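You operate a simulated robot arm through the tools that you are given. There is no shell and no other tool. Be economical: measure what you need, move in short steps, check, and stop when the job is done.

You run a simulated two-armed robot. Do the job below in one go: nothing can be reset, and whatever is moved stays where it is left.

JOB
Take the blue rag from the plank bench top and lay it out flat on the ply bench top.

The check looks at the end state, three seconds after you hand in, the way a careful person would. Anything else that was tipped, shoved, dropped, spilled or broken makes it a failure.

ROBOT AND FRAMES
Two 7-joint arms with two-finger parallel grippers on one trunk, on a base that drives. Base frame: it is fixed to the floor where the robot stands at the start and does not move with it; the origin is under the middle of the robot, x ahead of it, y to its left, z up. Units: mm, degrees, N and s.
The left shoulder is at the start at [70, 133, 1076], the right one opposite. Places, roughly: ply bench top [-1400, -700, 800]. Payload 1.57 kg a hand.
The tool frame of a hand sits at the grasp point between the pads (the TCP): z along the fingers, y along the line on which they close. The tips reach 30 mm beyond it. The gripper opens to 80 mm. The fingers are 17 mm wide and 12 mm thick; the gripper's body (40 by 82 mm) begins 80 mm behind the TCP.
Orientation is told as [roll, pitch, yaw] about the base's x, y, z axes, in that order, counted from this pose: with the fingers straight down and closing along the base's y, the tool's x points along the base's -x, its y along +y and its z along -z.

CONTROLS
- The arms move only by the tool move_arm. It takes "left_rows", "right_rows" or both (then of equal length, played together; a hand with none holds still); each is a list of rows, each a list of 7 numbers: the shift along the tool's x, y, z in mm, then the turn, a rotation vector about the tool's x, y, z in degrees, then the gripper command, from -1 (shut) to 1 (fully open), values between in proportion. In form: [[tx, ty, tz, wx, wy, wz, hand], ...]. A call has 1 to 8 rows; each row shifts and turns the commanded pose from where the row before left it, along the tool's axes as they then stand. Each row takes 0.2 s and may step no farther than 50 mm and 8.6 degrees from the row before; otherwise, or with a gripper value out of range, the whole call is refused. Where a pose cannot be reached the arm comes as near as it can. A force on the tool above 40 N (or 10 N above the force at the start of the call, whichever is more), or a blocked arm, ends the call early, and 0.2 s more pass. Each finger travels about 153 mm/s and halts on what it meets, pressing with about 36 N; the grip force reading is that of the motor and also rises with nothing between the fingers. The clock runs only during rows and for 0.2 s after the last one: add rows that do not move to give the fingers time. It gives the time, the measured TCP pose, the force on the tool (base axes), the opening and the grip force at its end, in the units of the frame above (readings bear some noise), with the torque about the TCP (base axes, N m) and any sound that the robot's microphone picked up.
- Cameras (640 x 400 px; columns grow to the right, rows downward): "scene" is now at [131.9, -36.2, 1300.1]; the picture's right is [-0.39, -0.92, 0.00], its down [-0.61, 0.26, -0.75] and it looks along [0.69, -0.29, -0.66] (base axes); focal length 275 px, centre (320, 200). "left" rides on the left gripper at [72, 7, -122] in its tool frame; the picture's right is [-0.09, 1.00, 0.00], its down [-0.84, -0.08, -0.54] and it looks along [-0.54, -0.05, 0.84] (tool axes); focal length 238 px, centre (320, 200). "right" rides on the right gripper at [72, -7, -122] in its tool frame; the picture's right is [0.09, 1.00, 0.00], its down [-0.84, 0.08, -0.54] and it looks along [-0.54, 0.05, 0.84] (tool axes); focal length 238 px, centre (320, 200). There is no depth. A picture from a camera that has moved, and an enlarged one, comes with that camera's place and axes in the base frame and with its lens. The place of the scene camera against the robot may be out by one fixed shift of up to 12 mm in any direction.
- get_image(camera): a new picture of that camera. No time passes.
- raise_lower(by): slides the trunk up (or, below 0, down) by that many mm; the arms and the scene camera ride with it, the base frame stays. It gives what a move gives, with no picture.
- drive_base(legs): drives the robot by 1 to 6 legs, each [ahead, left, turn to the left] in mm, mm and degrees, along the robot's own axes; the way and the turn of a leg run together, so that a leg with both is an arc; at most 1500 mm and 180 degrees a leg. The arms and the cameras ride along, it lands a little off, and it stops where it bumps. It gives what a move gives.
- pan_tilt(pan, tilt): turns the head with the scene camera to pan (to the left, within 86 degrees either way) and tilt (down, from -29 to 69), counted from straight ahead of the robot. It gives what a move gives.
- zoom(camera, box): a new picture of the part [left, top, right, bottom] of that camera's present view, enlarged. No time passes.
- job_done(): hands the job in; it is judged then, once.

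Go step by step. Nothing tells you exact positions but the pictures and the camera data: compare them with the known pose of the tool, close in by small moves and look again before you grip or let go. The budget is 120 turns and 92 pictures, counting those below and the enlarged ones. Unless the task says otherwise, let go and move clear before handing in, and close with one line.

The tools are called as name(argument=value, ...) on one line, values as JSON. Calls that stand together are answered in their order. move_arm: Moves the arms, as the interface text tells. Its arguments: {"type":"object","properties":{"left_rows":{"type":"array"},"right_rows":{"type":"array"}},"required":[]} The other tools are called the same way: raise_lower (by) slides the trunk up or down; drive_base (legs) drives the base; pan_tilt (pan, tilt) turns the head that bears the scene camera; get_image (camera) takes a picture; zoom (camera, box) takes an enlarged picture of a part of a camera's view; job_done () hands the job in.

At the start:

```text
clock: 0.0
left_position: [501.4, 23.8, 1004.5]
left_orientation: [0.0, -0.1, 0.0]
left_wrist_force: [-0.1, 0.6, 0.0]
left_ft_torque: [0.02, -0.04, 0.01]
left_grip_width: 79.9
left_gripper_force: 0.1
right_position: [396.3, -381.5, 1034.1]
right_orientation: [-0.1, 0.0, 0.0]
right_wrist_force: [0.0, -0.3, 0.0]
right_ft_torque: [-0.01, 0.0, 0.01]
right_grip_width: 80.1
right_gripper_force: 0.1
trunk travel left (down, up): [-650.0, 290.0]
robot x, y, heading: [0.2, 0.5, -0.1]
head pan, tilt: [-22.8, 41.5]
```

scene: 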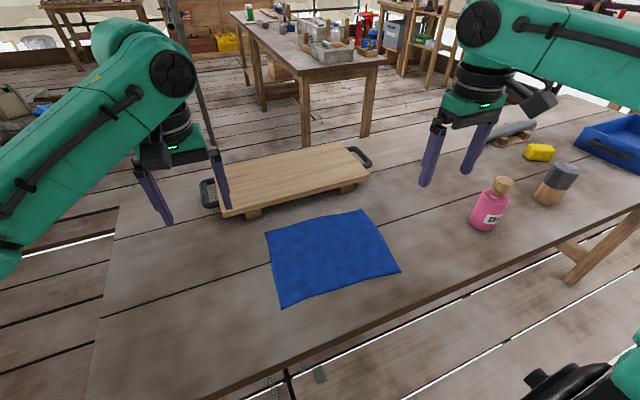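
right: 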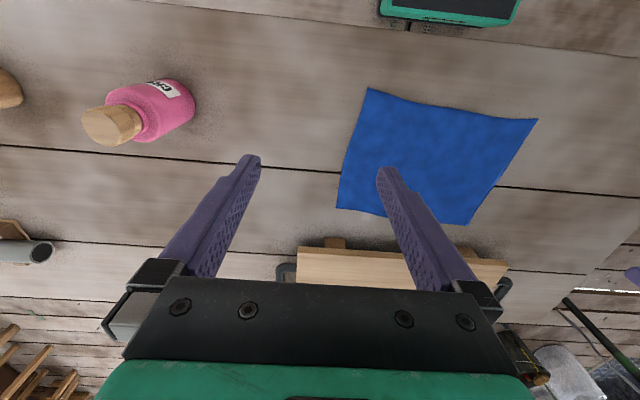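
left: 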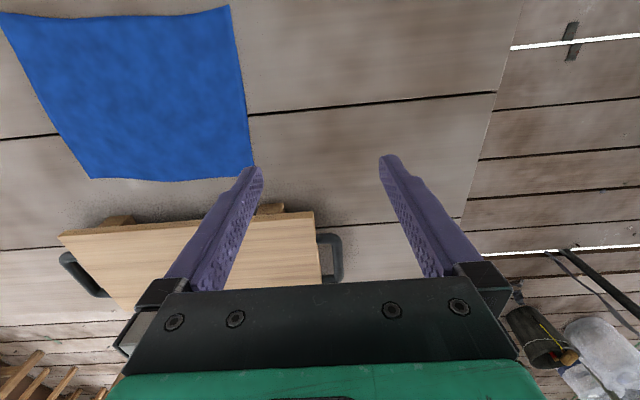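

The rag lies on the plank bench at about z = 800, with corners near (384,-63), (366,-319), (567,-335) and (575,-80). I'll bring both hands above the two near corners and look again.

move_arm(left_rows=[[20.8, -22.4, 26, 0, 0, 0, 0], [20.8, -22.4, 26, 0, 0, 0, 0], [20.8, -22.4, 26, 0, 0, 0, 0], [20.8, -22.4, 26, 0, 0, 0, 0], [22, -22.4, 26, 0, 0, 0, 0], [0, 0, 0, 0, 0, 0, 0]], right_rows=[[3.2, 17.4, 31.8, 0, 0, 0, 0], [3.2, 17.4, 31.8, 0, 0, 0, 0], [3.2, 17.4, 31.8, 0, 0, 0, 0], [3.2, 17.4, 31.8, 0, 0, 0, 0], [3.2, 17.4, 31.8, 0, 0, 0, 0], [0, 0, 0, 0, 0, 0, 0]])

get_image(camera="left")

get_image(camera="right")

get_image(camera="scene")

```text
clock: 1.4
left_position: [395.0, -89.5, 874.3]
left_orientation: [0.1, 0.1, 0.0]
left_wrist_force: [0.1, -0.1, 0.0]
left_ft_torque: [-0.01, -0.03, 0.05]
left_grip_width: 40.1
left_gripper_force: 0.0
right_position: [380.7, -293.1, 874.5]
right_orientation: [0.1, 0.1, 0.0]
right_wrist_force: [0.5, -0.7, 0.2]
right_ft_torque: [-0.01, -0.06, -0.01]
right_grip_width: 40.0
right_gripper_force: 0.1
trunk travel left (down, up): [-650.0, 290.0]
robot x, y, heading: [0.0, -2.0, 0.2]
head pan, tilt: [-22.8, 41.5]
```

```text
88 pictures are left
camera left: at [323.9, -82.9, 995.9], right [0.09, 1.0, 0.0], down [0.84, -0.08, 0.54], along [0.54, -0.05, -0.84], focal length 238 px, centre (320, 200)
```

left: 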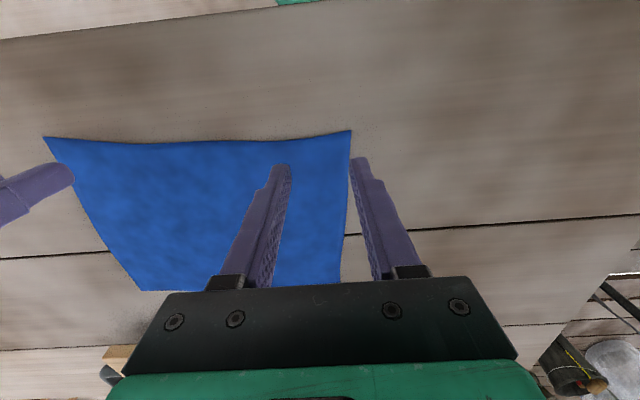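

```text
87 pictures are left
camera right: at [308.5, -299.5, 997.0], right [-0.09, 1.0, 0.0], down [0.84, 0.08, 0.54], along [0.54, 0.05, -0.84], focal length 238 px, centre (320, 200)
```

right: 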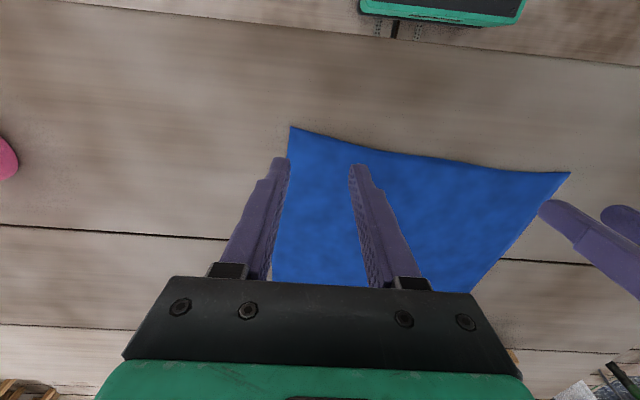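

```text
86 pictures are left
camera scene: at [131.8, -35.9, 1300.1], right [-0.39, -0.92, 0.0], down [-0.61, 0.26, -0.75], along [0.69, -0.29, -0.66], focal length 275 px, centre (320, 200)
```

scene: 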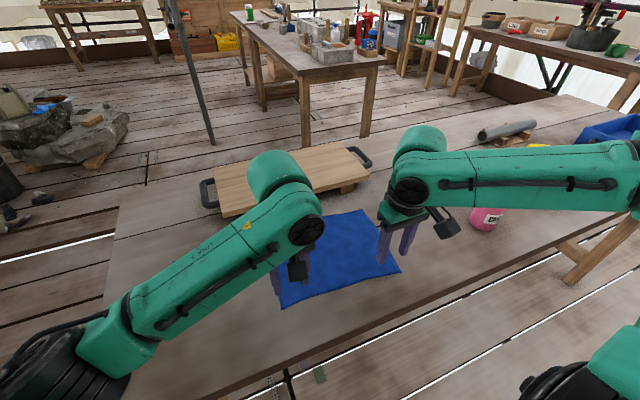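

The corner estimates agree across cameras, to within a few mm. I'll descend to just above the cloth, shifting slightly inward.

move_arm(left_rows=[[-2.5, -3, 20, 0, 0, 0, 0], [-2.5, -3, 18, 0, 0, 0, 0], [0, 0, 0, 0, 0, 0, 0]], right_rows=[[-4, 3, 20, 0, 0, 0, 0], [-4, 3, 18, 0, 0, 0, 0], [0, 0, 0, 0, 0, 0, 0]])

get_image(camera="left")

get_image(camera="right")

```text
clock: 2.2
left_position: [401.6, -95.2, 835.9]
left_orientation: [0.0, 0.1, -0.1]
left_wrist_force: [0.4, 0.5, 0.3]
left_ft_torque: [0.01, 0.02, -0.02]
left_grip_width: 39.9
left_gripper_force: 0.1
right_position: [388.6, -286.6, 837.0]
right_orientation: [0.1, 0.0, 0.1]
right_wrist_force: [0.7, -0.2, 0.2]
right_ft_torque: [-0.03, -0.01, 0.01]
right_grip_width: 39.9
right_gripper_force: 0.1
trunk travel left (down, up): [-650.0, 290.0]
robot x, y, heading: [2.8, 0.3, 0.1]
head pan, tilt: [-22.8, 41.5]
```

```text
85 pictures are left
camera left: at [329.0, -88.3, 957.9], right [0.09, 1.0, 0.0], down [0.84, -0.08, 0.54], along [0.54, -0.05, -0.84], focal length 238 px, centre (320, 200)
```

left: 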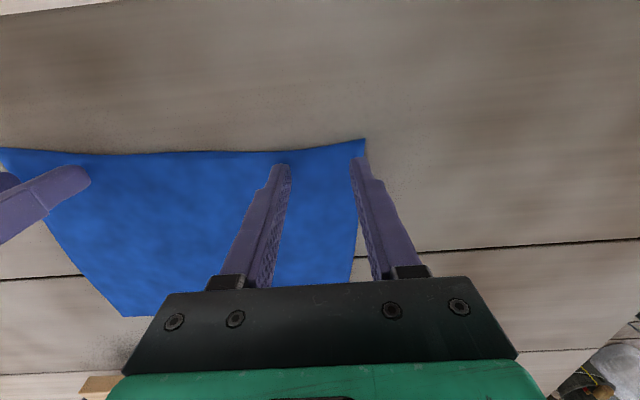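

```text
84 pictures are left
camera right: at [316.1, -294.4, 959.1], right [-0.09, 1.0, 0.0], down [0.84, 0.08, 0.54], along [0.54, 0.05, -0.84], focal length 238 px, centre (320, 200)
```

right: 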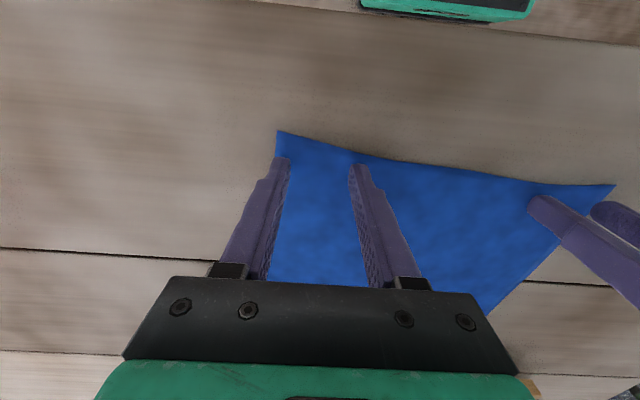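

Both fingers of each hand sit over the corners. I'll lower in small steps to feel for contact.

move_arm(left_rows=[[0, 0, 2, 0, 0, 0, 0], [0, 0, 2, 0, 0, 0, 0], [0, 0, 1, 0, 0, 0, 0]], right_rows=[[0, 0, 2, 0, 0, 0, 0], [0, 0, 2, 0, 0, 0, 0], [0, 0, 2, 0, 0, 0, 0]])

```text
clock: 3.0
left_position: [400.6, -94.5, 831.6]
left_orientation: [-0.1, -0.2, 0.0]
left_wrist_force: [1.6, 0.5, 2.1]
left_ft_torque: [-0.01, -0.03, 0.02]
left_grip_width: 40.0
left_gripper_force: 0.0
right_position: [389.4, -287.5, 831.9]
right_orientation: [0.0, 0.0, 0.1]
right_wrist_force: [0.5, -0.7, 2.5]
right_ft_torque: [0.03, -0.01, 0.0]
right_grip_width: 40.1
right_gripper_force: 0.1
trunk travel left (down, up): [-650.0, 290.0]
robot x, y, heading: [-1.0, -0.7, -0.0]
head pan, tilt: [-22.8, 41.5]
```

Light contact (2 N) on both hands. I'll press a touch more and close slowly.

move_arm(left_rows=[[0, 0, 1.5, 0, 0, 0, 0], [0, 0, 0, 0, 0, 0, -0.3], [0, 0, 0, 0, 0, 0, -0.6], [0, 0, 0, 0, 0, 0, -0.85], [0, 0, 0, 0, 0, 0, -1], [0, 0, 0, 0, 0, 0, -1], [0, 0, 0, 0, 0, 0, -1]], right_rows=[[0, 0, 1.5, 0, 0, 0, 0], [0, 0, 0, 0, 0, 0, -0.3], [0, 0, 0, 0, 0, 0, -0.6], [0, 0, 0, 0, 0, 0, -0.85], [0, 0, 0, 0, 0, 0, -1], [0, 0, 0, 0, 0, 0, -1], [0, 0, 0, 0, 0, 0, -1]])

get_image(camera="left")

get_image(camera="right")

```text
clock: 4.6
left_position: [399.9, -93.6, 831.6]
left_orientation: [-0.1, -0.3, 0.1]
left_wrist_force: [0.9, -0.9, 13.4]
left_ft_torque: [-0.05, -0.01, 0.04]
left_grip_width: 0.0
left_gripper_force: 21.1
right_position: [387.1, -286.7, 830.4]
right_orientation: [-0.1, -0.3, 0.0]
right_wrist_force: [2.1, 0.4, 15.2]
right_ft_torque: [0.01, -0.11, 0.0]
right_grip_width: 0.2
right_gripper_force: 21.2
trunk travel left (down, up): [-650.0, 290.0]
robot x, y, heading: [1.4, 0.5, 0.1]
head pan, tilt: [-22.8, 41.5]
```

```text
83 pictures are left
camera left: at [327.4, -86.9, 953.2], right [0.09, 1.0, 0.0], down [0.84, -0.08, 0.54], along [0.54, -0.05, -0.84], focal length 238 px, centre (320, 200)
```

left: 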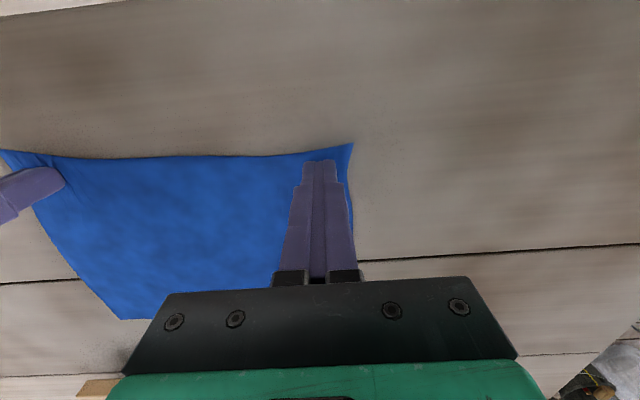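

```text
82 pictures are left
camera right: at [314.5, -293.0, 953.3], right [-0.09, 1.0, 0.0], down [0.83, 0.08, 0.55], along [0.54, 0.05, -0.84], focal length 238 px, centre (320, 200)
```

right: 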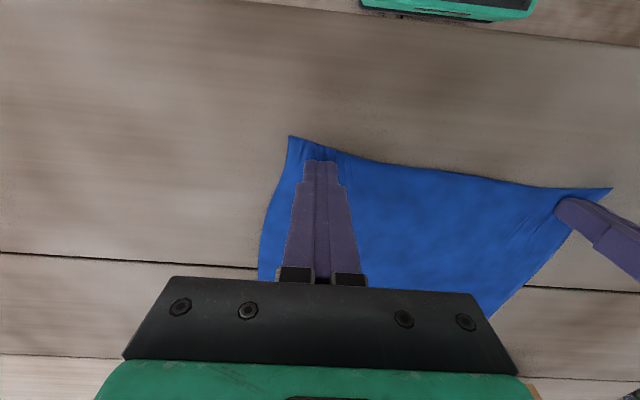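

The cloth shows small puckers at the fingers, though the width reads near 0. I'll lift a little to test the grip.

move_arm(left_rows=[[0, 0, -10, 0, 0, 0, -1], [0, 0, -15, 0, 0, 0, -1], [0, 0, -15, 0, 0, 0, -1]], right_rows=[[0, 0, -10, 0, 0, 0, -1], [0, 0, -15, 0, 0, 0, -1], [0, 0, -15, 0, 0, 0, -1]])

get_image(camera="left")

get_image(camera="right")

```text
clock: 5.4
left_position: [402.1, -95.1, 869.4]
left_orientation: [0.0, 0.2, 0.0]
left_wrist_force: [0.2, -0.1, -0.3]
left_ft_torque: [-0.01, 0.02, 0.0]
left_grip_width: 0.1
left_gripper_force: 21.1
right_position: [389.6, -287.9, 868.7]
right_orientation: [0.0, 0.1, 0.0]
right_wrist_force: [-0.5, 0.3, -0.1]
right_ft_torque: [-0.01, 0.0, -0.01]
right_grip_width: 0.0
right_gripper_force: 21.6
trunk travel left (down, up): [-650.0, 290.0]
robot x, y, heading: [-0.2, -2.5, -0.0]
head pan, tilt: [-22.8, 41.5]
```

```text
81 pictures are left
camera left: at [329.6, -87.8, 991.7], right [0.09, 1.0, 0.0], down [0.84, -0.08, 0.54], along [0.54, -0.05, -0.84], focal length 238 px, centre (320, 200)
```

left: 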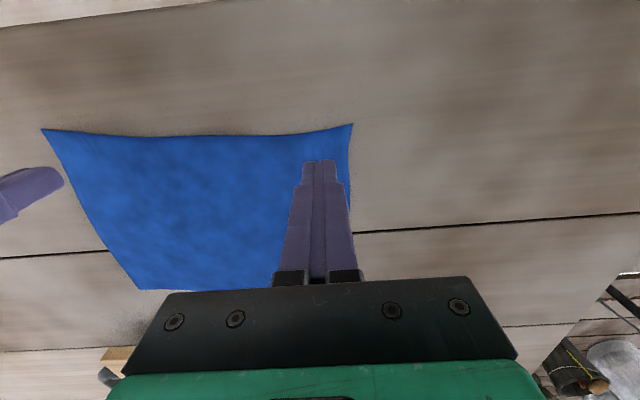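

```text
80 pictures are left
camera right: at [316.9, -294.1, 991.4], right [-0.09, 1.0, 0.0], down [0.84, 0.08, 0.54], along [0.54, 0.05, -0.84], focal length 238 px, centre (320, 200)
```

right: 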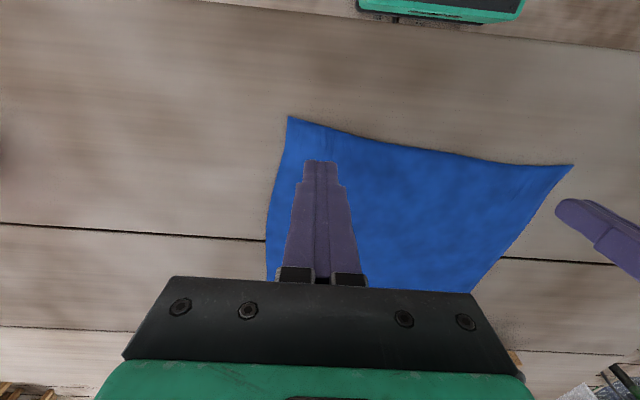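

Neither corner was held; the pinch slipped with only a 13 N press. I'll retry with a wider opening and a firmer press, on the left hand first.

move_arm(left_rows=[[0, -4, 15, 0, 0, 0, 0.5], [0, 0, 18, 0, 0, 0, 0.5], [0, 0, 5, 0, 0, 0, 0.5], [0, 0, 2, 0, 0, 0, 0.5], [0, 0, 2, 0, 0, 0, 0.5]])

```text
clock: 6.6
left_position: [401.6, -97.2, 831.6]
left_orientation: [-0.2, -0.5, 0.1]
left_wrist_force: [5.6, 1.0, 30.0]
left_ft_torque: [0.37, 0.01, -0.1]
left_grip_width: 59.9
left_gripper_force: 0.0
right_position: [387.5, -286.3, 871.3]
right_orientation: [0.0, -0.1, 0.0]
right_wrist_force: [-1.1, 0.4, -0.9]
right_ft_torque: [0.04, -0.01, -0.01]
right_grip_width: 0.1
right_gripper_force: 21.9
trunk travel left (down, up): [-650.0, 290.0]
robot x, y, heading: [0.1, -0.1, -0.0]
head pan, tilt: [-22.8, 41.5]
```

move_arm(left_rows=[[0, 0, 0, 0, 0, 0, 0.2], [0, 0, 0, 0, 0, 0, -0.1], [0, 0, 0, 0, 0, 0, -0.4], [0, 0, 0, 0, 0, 0, -0.7], [0, 0, 0, 0, 0, 0, -1], [0, 0, 0, 0, 0, 0, -1], [0, 0, 0, 0, 0, 0, -1]])

zoom(camera="left", box=[200, 80, 440, 230])

```text
clock: 7.3
left_position: [399.6, -100.0, 831.1]
left_orientation: [-0.3, -0.2, -0.2]
left_wrist_force: [-3.3, 0.7, 18.0]
left_ft_torque: [-0.15, 0.08, -0.05]
left_grip_width: 22.7
left_gripper_force: 0.1
right_position: [388.3, -287.5, 870.3]
right_orientation: [0.0, 0.0, 0.1]
right_wrist_force: [-0.6, -0.5, 0.0]
right_ft_torque: [0.01, 0.02, 0.01]
right_grip_width: 0.0
right_gripper_force: 21.2
trunk travel left (down, up): [-650.0, 290.0]
robot x, y, heading: [0.0, -0.1, -0.1]
head pan, tilt: [-22.8, 41.5]
stopped in row 3 (left hand): the force on the tool passed its limit (the readings are from after the stop); the commanded pose is now the measured one
```

```text
2.67 times, centred on (320, 155) of left
camera zoom: at [327.4, -92.2, 952.9], right [0.1, 1.0, 0.0], down [0.83, -0.08, 0.55], along [0.54, -0.06, -0.84], focal length 636 px, centre (320, 320)
```

zoom: 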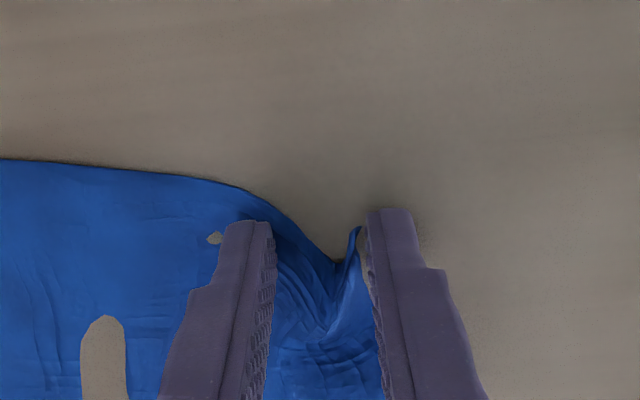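

A fold has gathered between the fingers. I'll finish closing.

move_arm(left_rows=[[0, 0, 0, 0, 0, 0, -0.6], [0, 0, 0, 0, 0, 0, -0.8], [0, 0, 0, 0, 0, 0, -1], [0, 0, 0, 0, 0, 0, -1], [0, 0, 0, 0, 0, 0, -1]])

zoom(camera="left", box=[200, 80, 440, 230])

```text
clock: 8.6
left_position: [400.5, -99.8, 832.1]
left_orientation: [-0.2, -0.4, 0.0]
left_wrist_force: [4.8, -3.7, 30.0]
left_ft_torque: [-0.29, -0.18, 0.0]
left_grip_width: 2.5
left_gripper_force: 23.5
right_position: [386.0, -287.4, 871.4]
right_orientation: [0.0, -0.1, 0.0]
right_wrist_force: [-0.2, 0.5, -0.1]
right_ft_torque: [0.01, -0.04, 0.0]
right_grip_width: 0.1
right_gripper_force: 21.7
trunk travel left (down, up): [-650.0, 290.0]
robot x, y, heading: [1.3, 2.0, -0.4]
head pan, tilt: [-22.8, 41.5]
```

```text
2.67 times, centred on (320, 155) of left
camera zoom: at [327.0, -92.4, 952.8], right [0.09, 1.0, 0.0], down [0.83, -0.08, 0.55], along [0.54, -0.05, -0.84], focal length 636 px, centre (320, 320)
```

zoom: 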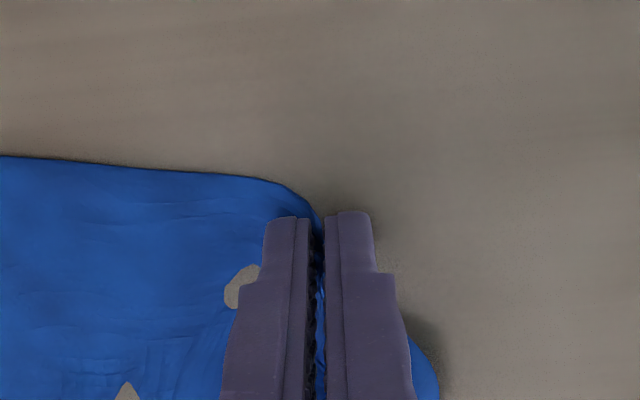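

The left hand now holds 2.5 mm of cloth. I'll raise it slightly to confirm, then view the right corner.

move_arm(left_rows=[[0, 0, -4, 0, 0, 0, -1], [0, 0, -8, 0, 0, 0, -1]])

get_image(camera="left")

get_image(camera="right")

```text
clock: 9.2
left_position: [400.8, -98.9, 840.2]
left_orientation: [0.2, 0.1, -0.1]
left_wrist_force: [-0.3, 1.0, 0.8]
left_ft_torque: [-0.01, -0.02, 0.0]
left_grip_width: 2.0
left_gripper_force: 23.6
right_position: [389.4, -287.7, 869.0]
right_orientation: [0.0, 0.0, 0.0]
right_wrist_force: [0.4, 0.1, -0.1]
right_ft_torque: [-0.02, 0.0, 0.02]
right_grip_width: 0.0
right_gripper_force: 20.9
trunk travel left (down, up): [-650.0, 290.0]
robot x, y, heading: [-1.2, 1.0, -0.0]
head pan, tilt: [-22.8, 41.5]
```

```text
77 pictures are left
camera left: at [329.1, -91.7, 962.0], right [0.09, 1.0, 0.0], down [0.84, -0.08, 0.54], along [0.54, -0.05, -0.84], focal length 238 px, centre (320, 200)
```

left: 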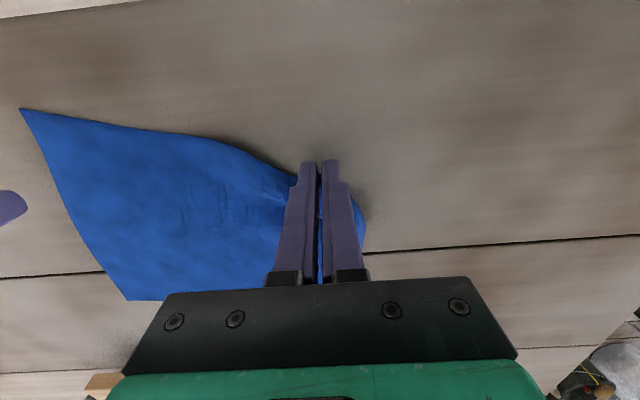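

```text
76 pictures are left
camera right: at [316.9, -293.9, 991.3], right [-0.09, 1.0, 0.0], down [0.84, 0.08, 0.54], along [0.54, 0.05, -0.84], focal length 238 px, centre (320, 200)
```

right: 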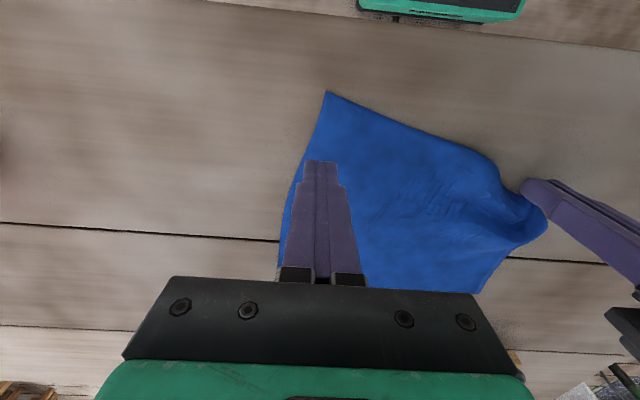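

The left corner is held, and the near-right corner is now at about (345,-287). I'll move the right hand to (374,-252) and press it down with a 50 mm opening.

move_arm(right_rows=[[15, 35, 5, 0, 0, 0, 0.3], [0, 0, 20, 0, 0, 0, 0.3], [0, 0, 12, 0, 0, 0, 0.3], [0, 0, 2, 0, 0, 0, 0.3], [0, 0, 2, 0, 0, 0, 0.3]])

get_image(camera="right")

```text
clock: 10.3
left_position: [399.4, -98.7, 843.4]
left_orientation: [-0.1, -0.2, 0.0]
left_wrist_force: [-0.1, -0.7, -0.4]
left_ft_torque: [0.04, -0.02, 0.0]
left_grip_width: 2.6
left_gripper_force: 23.6
right_position: [373.2, -253.6, 831.9]
right_orientation: [-0.1, -0.4, 0.0]
right_wrist_force: [-0.6, -5.8, 29.3]
right_ft_torque: [0.12, 0.07, 0.03]
right_grip_width: 51.3
right_gripper_force: 0.1
trunk travel left (down, up): [-650.0, 290.0]
robot x, y, heading: [-1.1, 2.7, -0.0]
head pan, tilt: [-22.8, 41.5]
```

```text
75 pictures are left
camera right: at [300.0, -258.7, 952.8], right [-0.09, 1.0, 0.0], down [0.83, 0.08, 0.55], along [0.55, 0.05, -0.84], focal length 238 px, centre (320, 200)
```

right: 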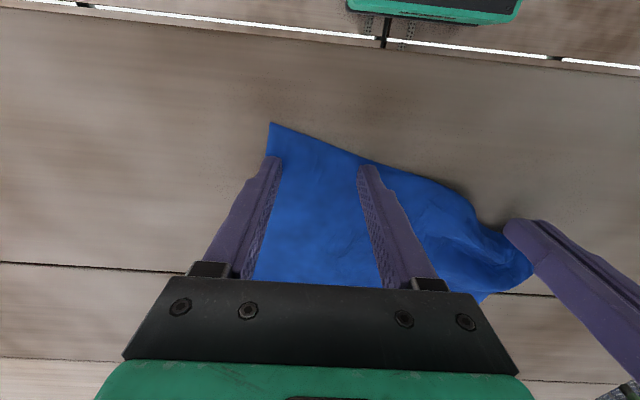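

Pressed at 29 N with the cloth between the fingers. I'll close now.

move_arm(right_rows=[[0, 0, 0, 0, 0, 0, 0.1], [0, 0, 0, 0, 0, 0, -0.1], [0, 0, 0, 0, 0, 0, -0.3], [0, 0, 0, 0, 0, 0, -0.5], [0, 0, 0, 0, 0, 0, -0.7], [0, 0, 0, 0, 0, 0, -1], [0, 0, 0, 0, 0, 0, -1], [0, 0, 0, 0, 0, 0, -1]])

get_image(camera="right")

```text
clock: 11.7
left_position: [399.2, -98.0, 841.5]
left_orientation: [-0.1, -0.1, -0.1]
left_wrist_force: [0.4, 0.0, 0.5]
left_ft_torque: [0.0, 0.04, 0.01]
left_grip_width: 2.0
left_gripper_force: 23.8
right_position: [374.2, -250.0, 830.8]
right_orientation: [-0.1, -0.7, 0.3]
right_wrist_force: [-3.0, 1.3, 21.7]
right_ft_torque: [0.03, 0.06, 0.02]
right_grip_width: 2.2
right_gripper_force: 23.7
trunk travel left (down, up): [-650.0, 290.0]
robot x, y, heading: [-0.5, 0.1, -0.1]
head pan, tilt: [-22.8, 41.5]
stopped in row 6 (right hand): the force on the tool passed its limit (the readings are from after the stop); the commanded pose is now the measured one
```

```text
74 pictures are left
camera right: at [300.3, -257.5, 952.8], right [-0.09, 1.0, 0.0], down [0.83, 0.08, 0.55], along [0.55, 0.05, -0.83], focal length 238 px, centre (320, 200)
```

right: 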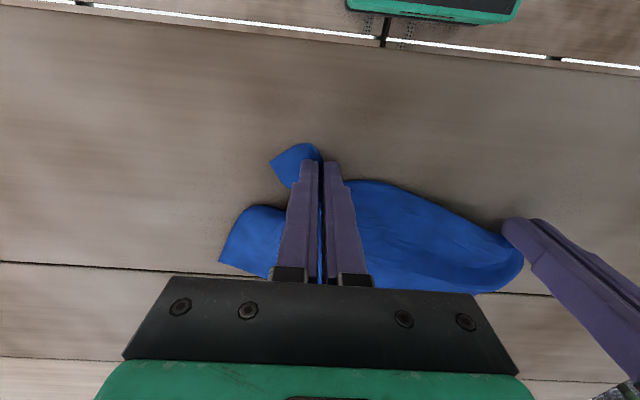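

Both hands appear to hold the cloth. I'll lift both slowly, spreading them gently, and look.

move_arm(left_rows=[[0, 0, -10, 0, 0, 0, -1], [0, 0, -30, 0, 0, 0, -1], [0, 0, -35, 0, 0, 0, -1], [0, 0, -35, 0, 0, 0, -1], [0, 0, -35, 0, 0, 0, -1], [0, 0, 0, 0, 0, 0, -1]], right_rows=[[0, 0, -15, 0, 0, 0, -1], [0, 0, -30, 0, 0, 0, -1], [-5, 0, -35, 0, 0, 0, -1], [-10, 0, -35, 0, 0, 0, -1], [-10, 0, -40, 0, 0, 0, -1], [0, 0, 0, 0, 0, 0, -1]])

get_image(camera="scene")

get_image(camera="right")

get_image(camera="left")

```text
clock: 13.1
left_position: [401.2, -99.3, 987.7]
left_orientation: [0.0, 0.1, 0.0]
left_wrist_force: [0.7, 0.3, -0.4]
left_ft_torque: [-0.01, 0.0, 0.01]
left_grip_width: 2.0
left_gripper_force: 23.8
right_position: [400.2, -252.4, 984.2]
right_orientation: [0.0, -0.1, 0.1]
right_wrist_force: [0.0, -0.7, 0.7]
right_ft_torque: [0.0, 0.02, -0.02]
right_grip_width: 2.4
right_gripper_force: 23.9
trunk travel left (down, up): [-650.0, 290.0]
robot x, y, heading: [-1.4, -3.7, 0.0]
head pan, tilt: [-22.8, 41.5]
```

```text
73 pictures are left
camera scene: at [132.4, -36.8, 1300.0], right [-0.39, -0.92, 0.0], down [-0.61, 0.26, -0.75], along [0.69, -0.29, -0.66], focal length 275 px, centre (320, 200)
```

scene: 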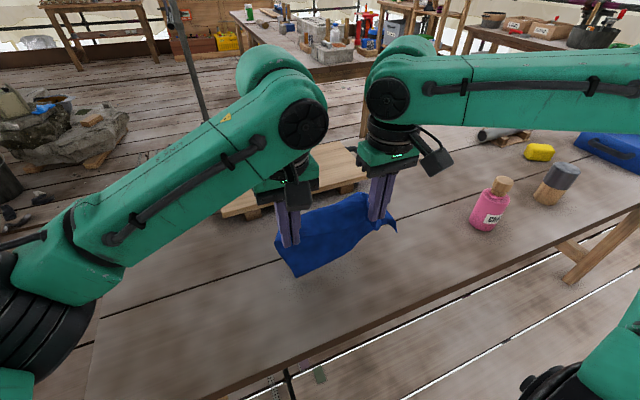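

```text
72 pictures are left
camera right: at [327.5, -259.2, 1106.8], right [-0.09, 1.0, 0.0], down [0.84, 0.08, 0.54], along [0.54, 0.05, -0.84], focal length 238 px, centre (320, 200)
```

right: 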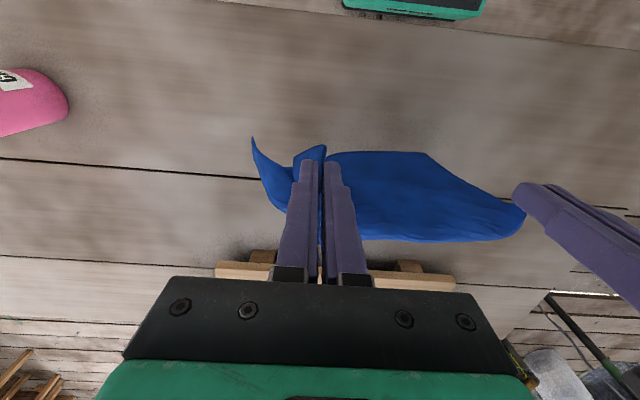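

```text
71 pictures are left
camera left: at [329.4, -92.4, 1109.5], right [0.09, 1.0, 0.0], down [0.84, -0.08, 0.54], along [0.54, -0.05, -0.84], focal length 238 px, centre (320, 200)
```

left: 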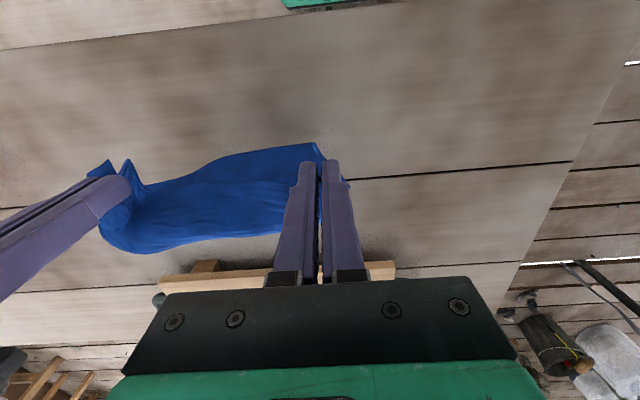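

The rag hangs from both hands. I'll raise the trunk, then look to the sides for the drive toward the ply bench.

raise_lower(by=200)

pan_tilt(pan=-86, tilt=25)

get_image(camera="scene")

pan_tilt(pan=86, tilt=25)

get_image(camera="scene")

```text
clock: 15.3
left_position: [401.4, -99.2, 1188.2]
left_orientation: [-0.1, 0.0, -0.1]
left_wrist_force: [-0.1, 0.5, 0.9]
left_ft_torque: [-0.04, 0.03, -0.02]
left_grip_width: 2.4
left_gripper_force: 23.2
right_position: [401.0, -251.0, 1185.3]
right_orientation: [0.1, -0.1, 0.0]
right_wrist_force: [0.3, -0.4, 0.1]
right_ft_torque: [-0.02, 0.04, 0.02]
right_grip_width: 2.5
right_gripper_force: 23.6
trunk travel left (down, up): [-850.0, 90.0]
robot x, y, heading: [-0.9, 2.8, 0.1]
head pan, tilt: [-22.8, 41.5]
```

```text
clock: 16.6
left_position: [401.1, -98.1, 1187.4]
left_orientation: [-0.2, 0.0, -0.2]
left_wrist_force: [-0.6, 0.5, 0.2]
left_ft_torque: [-0.02, 0.02, 0.01]
left_grip_width: 2.3
left_gripper_force: 23.8
right_position: [401.5, -252.3, 1184.7]
right_orientation: [0.0, -0.1, 0.1]
right_wrist_force: [0.6, 0.3, 0.8]
right_ft_torque: [-0.05, -0.05, -0.02]
right_grip_width: 2.2
right_gripper_force: 23.8
trunk travel left (down, up): [-850.0, 90.0]
robot x, y, heading: [-0.8, -0.7, 0.0]
head pan, tilt: [-85.9, 25.0]
```

```text
70 pictures are left
camera scene: at [61.2, -95.6, 1525.6], right [-1.0, -0.07, 0.0], down [-0.03, 0.42, -0.91], along [0.06, -0.9, -0.42], focal length 275 px, centre (320, 200)
```

scene: 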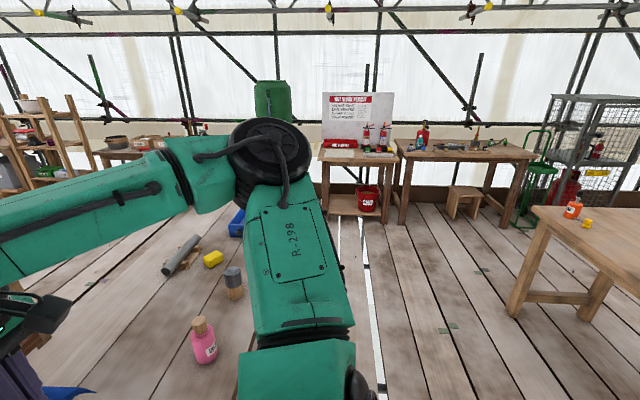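

```text
clock: 19.2
left_position: [401.2, -99.7, 1187.8]
left_orientation: [-0.2, -0.1, -0.1]
left_wrist_force: [0.2, -0.4, 0.1]
left_ft_torque: [0.0, 0.02, -0.01]
left_grip_width: 2.2
left_gripper_force: 23.6
right_position: [399.3, -252.9, 1184.0]
right_orientation: [0.1, -0.1, 0.0]
right_wrist_force: [-0.5, 0.0, -0.4]
right_ft_torque: [0.0, 0.01, -0.01]
right_grip_width: 2.3
right_gripper_force: 23.6
trunk travel left (down, up): [-850.0, 90.0]
robot x, y, heading: [-0.7, -1.3, 0.2]
head pan, tilt: [85.9, 25.0]
```

```text
69 pictures are left
camera scene: at [61.1, 88.2, 1525.7], right [1.0, -0.07, 0.0], down [-0.03, -0.42, -0.91], along [0.06, 0.9, -0.42], focal length 275 px, centre (320, 200)
```

scene: 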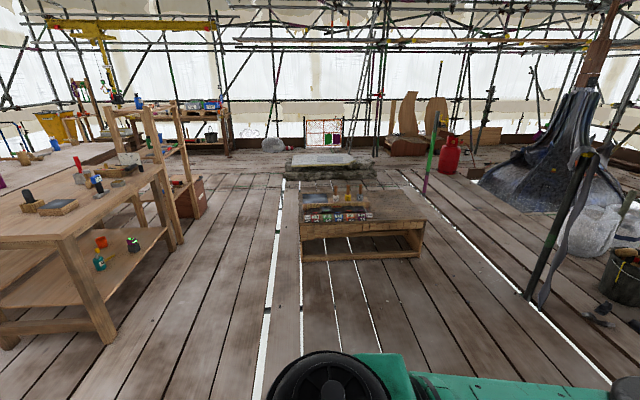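

The ply bench is behind and to the right, with its near edge at about x = -1100. I'll back off a little and turn left partway so I can see what's behind before going farther.

drive_base(legs=[[-150, 0, 0], [0, 0, 60]])

pan_tilt(pan=86, tilt=30)

get_image(camera="scene")

```text
clock: 23.2
left_position: [137.1, 297.3, 1188.0]
left_orientation: [-0.1, -0.1, 59.8]
left_wrist_force: [0.4, 0.4, 0.5]
left_ft_torque: [0.01, 0.0, 0.01]
left_grip_width: 1.9
left_gripper_force: 23.9
right_position: [270.2, 220.7, 1185.1]
right_orientation: [-0.1, -0.1, 59.9]
right_wrist_force: [-0.3, -0.6, 0.7]
right_ft_torque: [0.02, -0.01, 0.01]
right_grip_width: 2.2
right_gripper_force: 23.5
trunk travel left (down, up): [-850.0, 90.0]
robot x, y, heading: [-145.4, 0.3, 59.8]
head pan, tilt: [85.9, 25.0]
```

```text
clock: 23.9
left_position: [137.8, 298.9, 1188.7]
left_orientation: [-0.1, 0.0, 59.8]
left_wrist_force: [0.1, -0.3, -0.5]
left_ft_torque: [0.0, 0.01, -0.04]
left_grip_width: 2.3
left_gripper_force: 23.8
right_position: [269.1, 218.7, 1185.6]
right_orientation: [0.0, -0.2, 60.0]
right_wrist_force: [1.3, 0.2, -0.4]
right_ft_torque: [0.0, 0.0, -0.05]
right_grip_width: 2.0
right_gripper_force: 23.6
trunk travel left (down, up): [-850.0, 90.0]
robot x, y, heading: [-147.7, 2.0, 60.0]
head pan, tilt: [85.9, 30.0]
```

```text
68 pictures are left
camera scene: at [-194.0, 90.6, 1517.7], right [0.56, 0.83, 0.0], down [0.41, -0.28, -0.87], along [-0.72, 0.49, -0.5], focal length 275 px, centre (320, 200)
```

scene: 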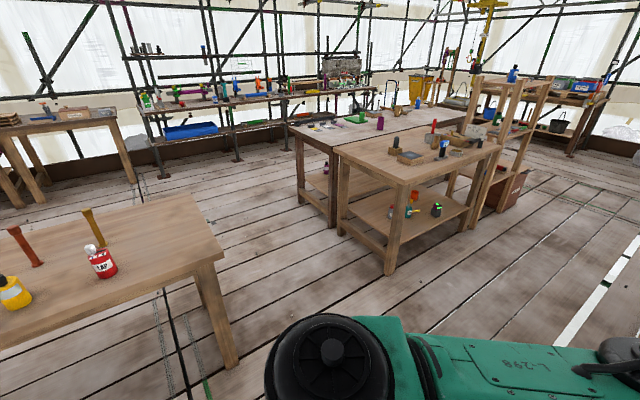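

The floor behind is clear. The bench spans about x -1090 to -1665, y 240 to -1640, with a red bottle near (-1216,-144). I'll move off and turn to face it.

drive_base(legs=[[0, 0, 120]])

pan_tilt(pan=30, tilt=28)

get_image(camera="scene")

```text
clock: 29.3
left_position: [-549.8, 98.6, 1188.3]
left_orientation: [-0.1, -0.1, -180.0]
left_wrist_force: [0.1, 0.4, -0.3]
left_ft_torque: [0.03, -0.02, -0.02]
left_grip_width: 2.2
left_gripper_force: 23.3
right_position: [-549.6, 250.7, 1184.6]
right_orientation: [0.0, -0.1, -179.8]
right_wrist_force: [0.1, 0.7, 0.3]
right_ft_torque: [0.03, -0.05, 0.0]
right_grip_width: 2.2
right_gripper_force: 23.6
trunk travel left (down, up): [-850.0, 90.0]
robot x, y, heading: [-146.3, -2.2, -179.9]
head pan, tilt: [85.9, 30.0]
```

```text
clock: 30.6
left_position: [-551.9, 97.5, 1188.9]
left_orientation: [-0.1, -0.2, -179.9]
left_wrist_force: [-0.5, 1.1, -0.7]
left_ft_torque: [-0.03, -0.01, -0.08]
left_grip_width: 2.1
left_gripper_force: 23.5
right_position: [-549.3, 251.0, 1184.4]
right_orientation: [0.0, -0.1, -179.7]
right_wrist_force: [0.3, 0.3, -0.1]
right_ft_torque: [0.02, 0.02, -0.03]
right_grip_width: 2.4
right_gripper_force: 24.1
trunk travel left (down, up): [-850.0, 90.0]
robot x, y, heading: [-148.5, 0.6, -179.6]
head pan, tilt: [30.0, 28.0]
```

```text
67 pictures are left
camera scene: at [-273.5, -49.5, 1520.8], right [-0.5, 0.86, 0.0], down [0.41, 0.24, -0.88], along [-0.76, -0.44, -0.47], focal length 275 px, centre (320, 200)
```

scene: 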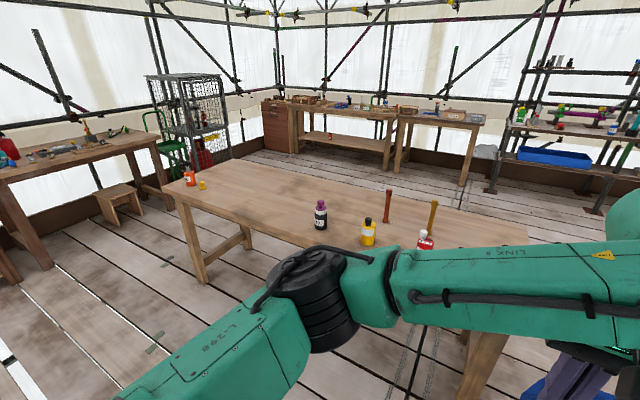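

There's a clear stretch of ply bench between the purple bottle (y≈-577) and the yellow cup (y≈-1420). I'll centre the hands in front of the robot, then drive to face y≈-1000.

move_arm(left_rows=[[0, 25, 0, 0, 0, 0, -1], [0, 25, 0, 0, 0, 0, -1], [0, 25, 0, 0, 0, 0, -1], [0, 25, 0, 0, 0, 0, -1], [0, 25, 0, 0, 0, 0, -1], [0, 25, 0, 0, 0, 0, -1], [0, 25, 0, 0, 0, 0, -1]], right_rows=[[0, 25, 0, 0, 0, 0, -1], [0, 25, 0, 0, 0, 0, -1], [0, 25, 0, 0, 0, 0, -1], [0, 25, 0, 0, 0, 0, -1], [0, 25, 0, 0, 0, 0, -1], [0, 25, 0, 0, 0, 0, -1], [0, 25, 0, 0, 0, 0, -1]])

drive_base(legs=[[150, 0, 0], [0, 500, 0], [0, 500, 0]])

pan_tilt(pan=0, tilt=35)

get_image(camera="scene")

get_image(camera="left")

```text
clock: 32.2
left_position: [-550.5, -80.3, 1184.8]
left_orientation: [0.0, 0.1, -179.9]
left_wrist_force: [-0.5, -0.4, -0.3]
left_ft_torque: [0.01, -0.01, -0.07]
left_grip_width: 2.0
left_gripper_force: 24.1
right_position: [-548.4, 73.1, 1184.9]
right_orientation: [0.0, -0.1, -179.7]
right_wrist_force: [-0.2, -0.1, 0.1]
right_ft_torque: [0.02, -0.02, -0.03]
right_grip_width: 1.9
right_gripper_force: 23.5
trunk travel left (down, up): [-850.0, 90.0]
robot x, y, heading: [-144.0, -1.1, -179.7]
head pan, tilt: [30.0, 28.0]
```

```text
clock: 38.6
left_position: [-693.6, -1083.1, 1187.5]
left_orientation: [0.0, -0.1, -179.7]
left_wrist_force: [-0.7, 0.5, -0.1]
left_ft_torque: [-0.03, 0.03, -0.03]
left_grip_width: 2.0
left_gripper_force: 24.1
right_position: [-691.7, -928.8, 1185.1]
right_orientation: [0.1, 0.0, -179.5]
right_wrist_force: [1.0, -0.1, -0.1]
right_ft_torque: [-0.02, 0.01, -0.01]
right_grip_width: 2.3
right_gripper_force: 23.7
trunk travel left (down, up): [-850.0, 90.0]
robot x, y, heading: [-292.5, -1002.5, -179.6]
head pan, tilt: [30.0, 28.0]
```

```text
clock: 39.6
left_position: [-693.3, -1085.1, 1187.3]
left_orientation: [-0.1, -0.2, -179.7]
left_wrist_force: [0.1, -1.0, -1.0]
left_ft_torque: [-0.04, -0.03, -0.02]
left_grip_width: 1.8
left_gripper_force: 23.5
right_position: [-692.3, -930.9, 1184.7]
right_orientation: [0.0, -0.1, -179.4]
right_wrist_force: [0.2, 0.7, 0.4]
right_ft_torque: [-0.01, 0.0, -0.01]
right_grip_width: 2.4
right_gripper_force: 23.6
trunk travel left (down, up): [-850.0, 90.0]
robot x, y, heading: [-290.8, -1001.6, -179.2]
head pan, tilt: [0.0, 35.0]
```

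```text
66 pictures are left
camera scene: at [-426.3, -1009.7, 1509.9], right [-0.01, 1.0, 0.0], down [0.57, 0.01, -0.82], along [-0.82, -0.01, -0.57], focal length 275 px, centre (320, 200)
```

scene: 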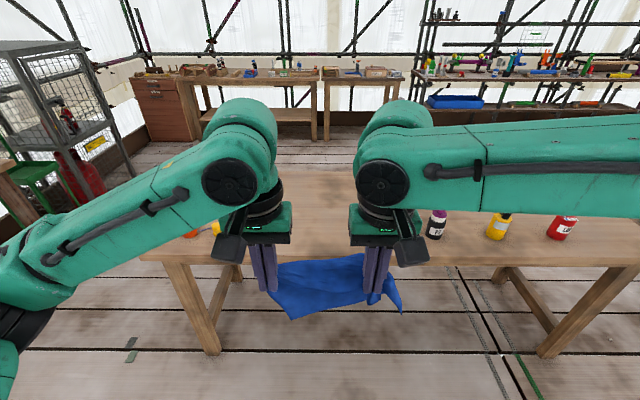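

```text
65 pictures are left
camera left: at [-621.5, -1091.5, 1308.8], right [-0.09, -1.0, 0.0], down [-0.84, 0.07, 0.54], along [-0.54, 0.05, -0.84], focal length 238 px, centre (320, 200)
```

left: 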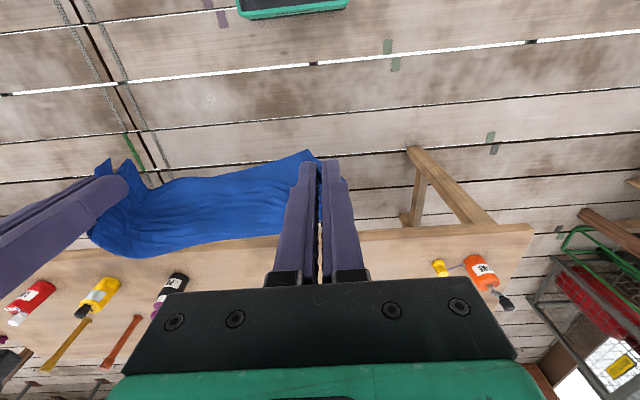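

I'll take a closer look at how the rag hangs before driving up to the bench.

zoom(camera="scene", box=[220, 190, 460, 340])

get_image(camera="right")

```text
2.67 times, centred on (340, 265) of scene
camera zoom: at [-426.3, -1009.7, 1509.9], right [-0.01, 1.0, 0.0], down [0.57, 0.01, -0.82], along [-0.82, -0.01, -0.57], focal length 733 px, centre (267, 27)
```

zoom: 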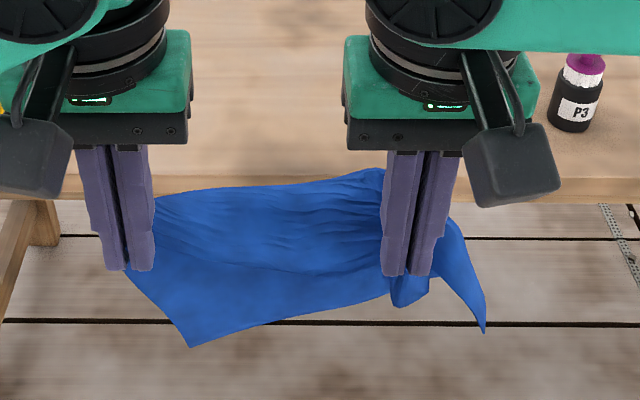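

```text
63 pictures are left
camera right: at [-620.6, -923.5, 1307.4], right [0.1, -0.99, 0.0], down [-0.83, -0.08, 0.54], along [-0.54, -0.05, -0.84], focal length 238 px, centre (320, 200)
```

right: 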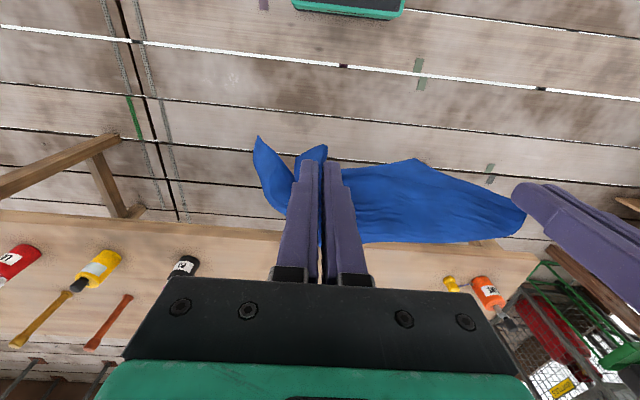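

The rag hangs with its hem about 150 mm below the TCPs, and the bench edge is at x≈-1080. I'll drive forward to x≈-737.

drive_base(legs=[[300, 0, -0.6], [145, 0, 0]])

get_image(camera="scene")

```text
clock: 42.6
left_position: [-1137.4, -1083.1, 1189.2]
left_orientation: [-0.2, -0.2, 179.9]
left_wrist_force: [-0.1, -0.1, -0.1]
left_ft_torque: [-0.04, 0.02, -0.03]
left_grip_width: 2.3
left_gripper_force: 23.7
right_position: [-1134.5, -927.6, 1186.0]
right_orientation: [0.0, -0.3, -179.8]
right_wrist_force: [1.3, 0.4, -0.5]
right_ft_torque: [-0.02, 0.01, -0.02]
right_grip_width: 2.1
right_gripper_force: 23.7
trunk travel left (down, up): [-850.0, 90.0]
robot x, y, heading: [-740.8, -1006.2, 180.0]
head pan, tilt: [0.0, 35.0]
```

```text
62 pictures are left
camera scene: at [-868.8, -1009.2, 1510.2], right [0.0, 1.0, 0.0], down [0.57, 0.0, -0.82], along [-0.82, 0.0, -0.57], focal length 275 px, centre (320, 200)
```

scene: 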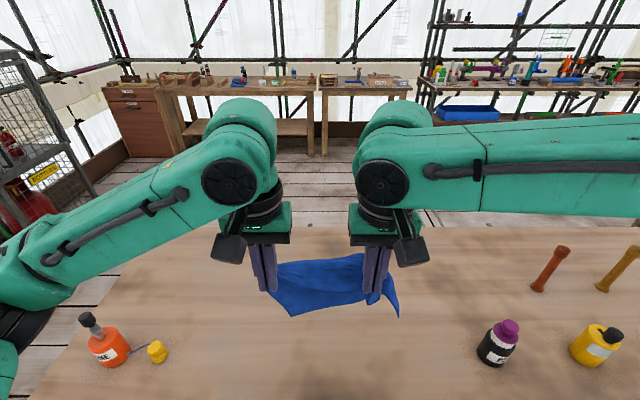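

The area is clear. I'll extend the hands 200 mm ahead, then lower the trunk by 210 mm so the hem hangs just above the bench.

move_arm(left_rows=[[-25, 0, 0, 0, 0, 0, -1], [-30, 0, 0, 0, 0, 0, -1], [-30, 0, 0, 0, 0, 0, -1], [-30, 0, 0, 0, 0, 0, -1], [-30, 0, 0, 0, 0, 0, -1], [-30, 0, 0, 0, 0, 0, -1], [-25, 0, 0, 0, 0, 0, -1]], right_rows=[[-25, 0, 0, 0, 0, 0, -1], [-30, 0, 0, 0, 0, 0, -1], [-30, 0, 0, 0, 0, 0, -1], [-30, 0, 0, 0, 0, 0, -1], [-30, 0, 0, 0, 0, 0, -1], [-30, 0, 0, 0, 0, 0, -1], [-25, 0, 0, 0, 0, 0, -1]])

raise_lower(by=-210)

pan_tilt(pan=0, tilt=42)

get_image(camera="scene")

get_image(camera="left")

```text
clock: 44.2
left_position: [-1332.4, -1084.7, 1190.8]
left_orientation: [0.2, -0.2, 179.7]
left_wrist_force: [-0.3, -0.2, -0.9]
left_ft_torque: [0.02, 0.01, 0.03]
left_grip_width: 1.7
left_gripper_force: 23.5
left hand out of reach, approached as far as the arm can: row 7
right_position: [-1260.6, -857.5, 1175.7]
right_orientation: [0.2, -0.2, 179.9]
right_wrist_force: [0.5, -0.3, -0.3]
right_ft_torque: [0.0, 0.0, 0.0]
right_grip_width: 0.0
right_gripper_force: 22.2
right hand out of reach, approached as far as the arm can: row 3, 4, 5, 6, 7
trunk travel left (down, up): [-850.0, 90.0]
robot x, y, heading: [-738.1, -1006.1, 180.1]
head pan, tilt: [0.0, 35.0]
```

```text
clock: 46.4
left_position: [-1331.5, -1088.9, 977.1]
left_orientation: [-0.1, -0.2, 179.9]
left_wrist_force: [0.1, 0.5, -0.2]
left_ft_torque: [0.0, -0.02, -0.01]
left_grip_width: 1.8
left_gripper_force: 23.9
right_position: [-1260.3, -861.3, 965.9]
right_orientation: [0.1, -0.3, -180.0]
right_wrist_force: [0.0, 0.1, -0.4]
right_ft_torque: [-0.01, 0.02, -0.03]
right_grip_width: 0.1
right_gripper_force: 21.4
trunk travel left (down, up): [-640.0, 300.0]
robot x, y, heading: [-736.6, -1006.3, 180.3]
head pan, tilt: [0.0, 35.0]
```

```text
clock: 47.1
left_position: [-1332.0, -1088.3, 977.9]
left_orientation: [-0.1, -0.3, 179.9]
left_wrist_force: [-0.1, 0.4, 0.3]
left_ft_torque: [0.01, 0.04, 0.03]
left_grip_width: 2.2
left_gripper_force: 23.5
right_position: [-1260.7, -862.0, 965.7]
right_orientation: [0.1, -0.3, -180.0]
right_wrist_force: [0.3, 0.2, 0.4]
right_ft_torque: [0.01, 0.02, 0.01]
right_grip_width: 0.2
right_gripper_force: 21.3
trunk travel left (down, up): [-640.0, 300.0]
robot x, y, heading: [-736.7, -1006.1, 180.3]
head pan, tilt: [0.0, 42.0]
```

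```text
61 pictures are left
camera scene: at [-867.5, -1009.2, 1289.4], right [0.0, 1.0, 0.0], down [0.67, 0.0, -0.74], along [-0.74, 0.0, -0.67], focal length 275 px, centre (320, 200)
```

scene: 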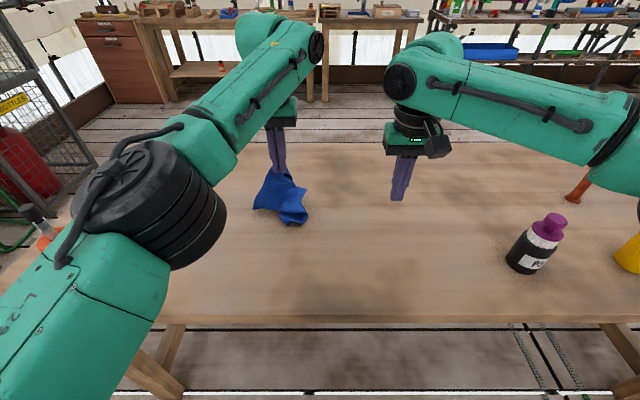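

```text
60 pictures are left
camera left: at [-1259.2, -1094.5, 1099.7], right [-0.09, -1.0, 0.0], down [-0.84, 0.08, 0.54], along [-0.54, 0.05, -0.84], focal length 238 px, centre (320, 200)
```

left: 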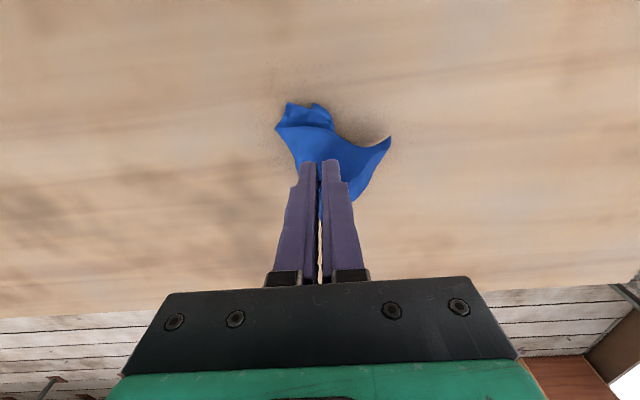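

The right arm ran out of reach at that height and its corner slipped out; the left hand still holds its corner. I'll pull the right hand back clear, then lay the rag down and regrasp within a comfortable reach.

move_arm(right_rows=[[20, 0, -20, 0, 0, 0, -1], [20, 0, -20, 0, 0, 0, -1], [20, 0, -20, 0, 0, 0, -1], [0, 0, 0, 0, 0, 0, -1]])

```text
clock: 48.1
left_position: [-1331.0, -1088.1, 977.4]
left_orientation: [0.0, -0.2, 179.9]
left_wrist_force: [-0.6, 0.1, -0.5]
left_ft_torque: [0.01, -0.02, 0.03]
left_grip_width: 2.2
left_gripper_force: 23.2
right_position: [-1200.8, -860.9, 1024.9]
right_orientation: [0.2, -0.2, -179.8]
right_wrist_force: [0.2, 0.1, 0.6]
right_ft_torque: [0.01, -0.02, -0.03]
right_grip_width: 0.0
right_gripper_force: 21.1
trunk travel left (down, up): [-640.0, 300.0]
robot x, y, heading: [-738.6, -1006.6, 180.0]
head pan, tilt: [0.0, 42.0]
```

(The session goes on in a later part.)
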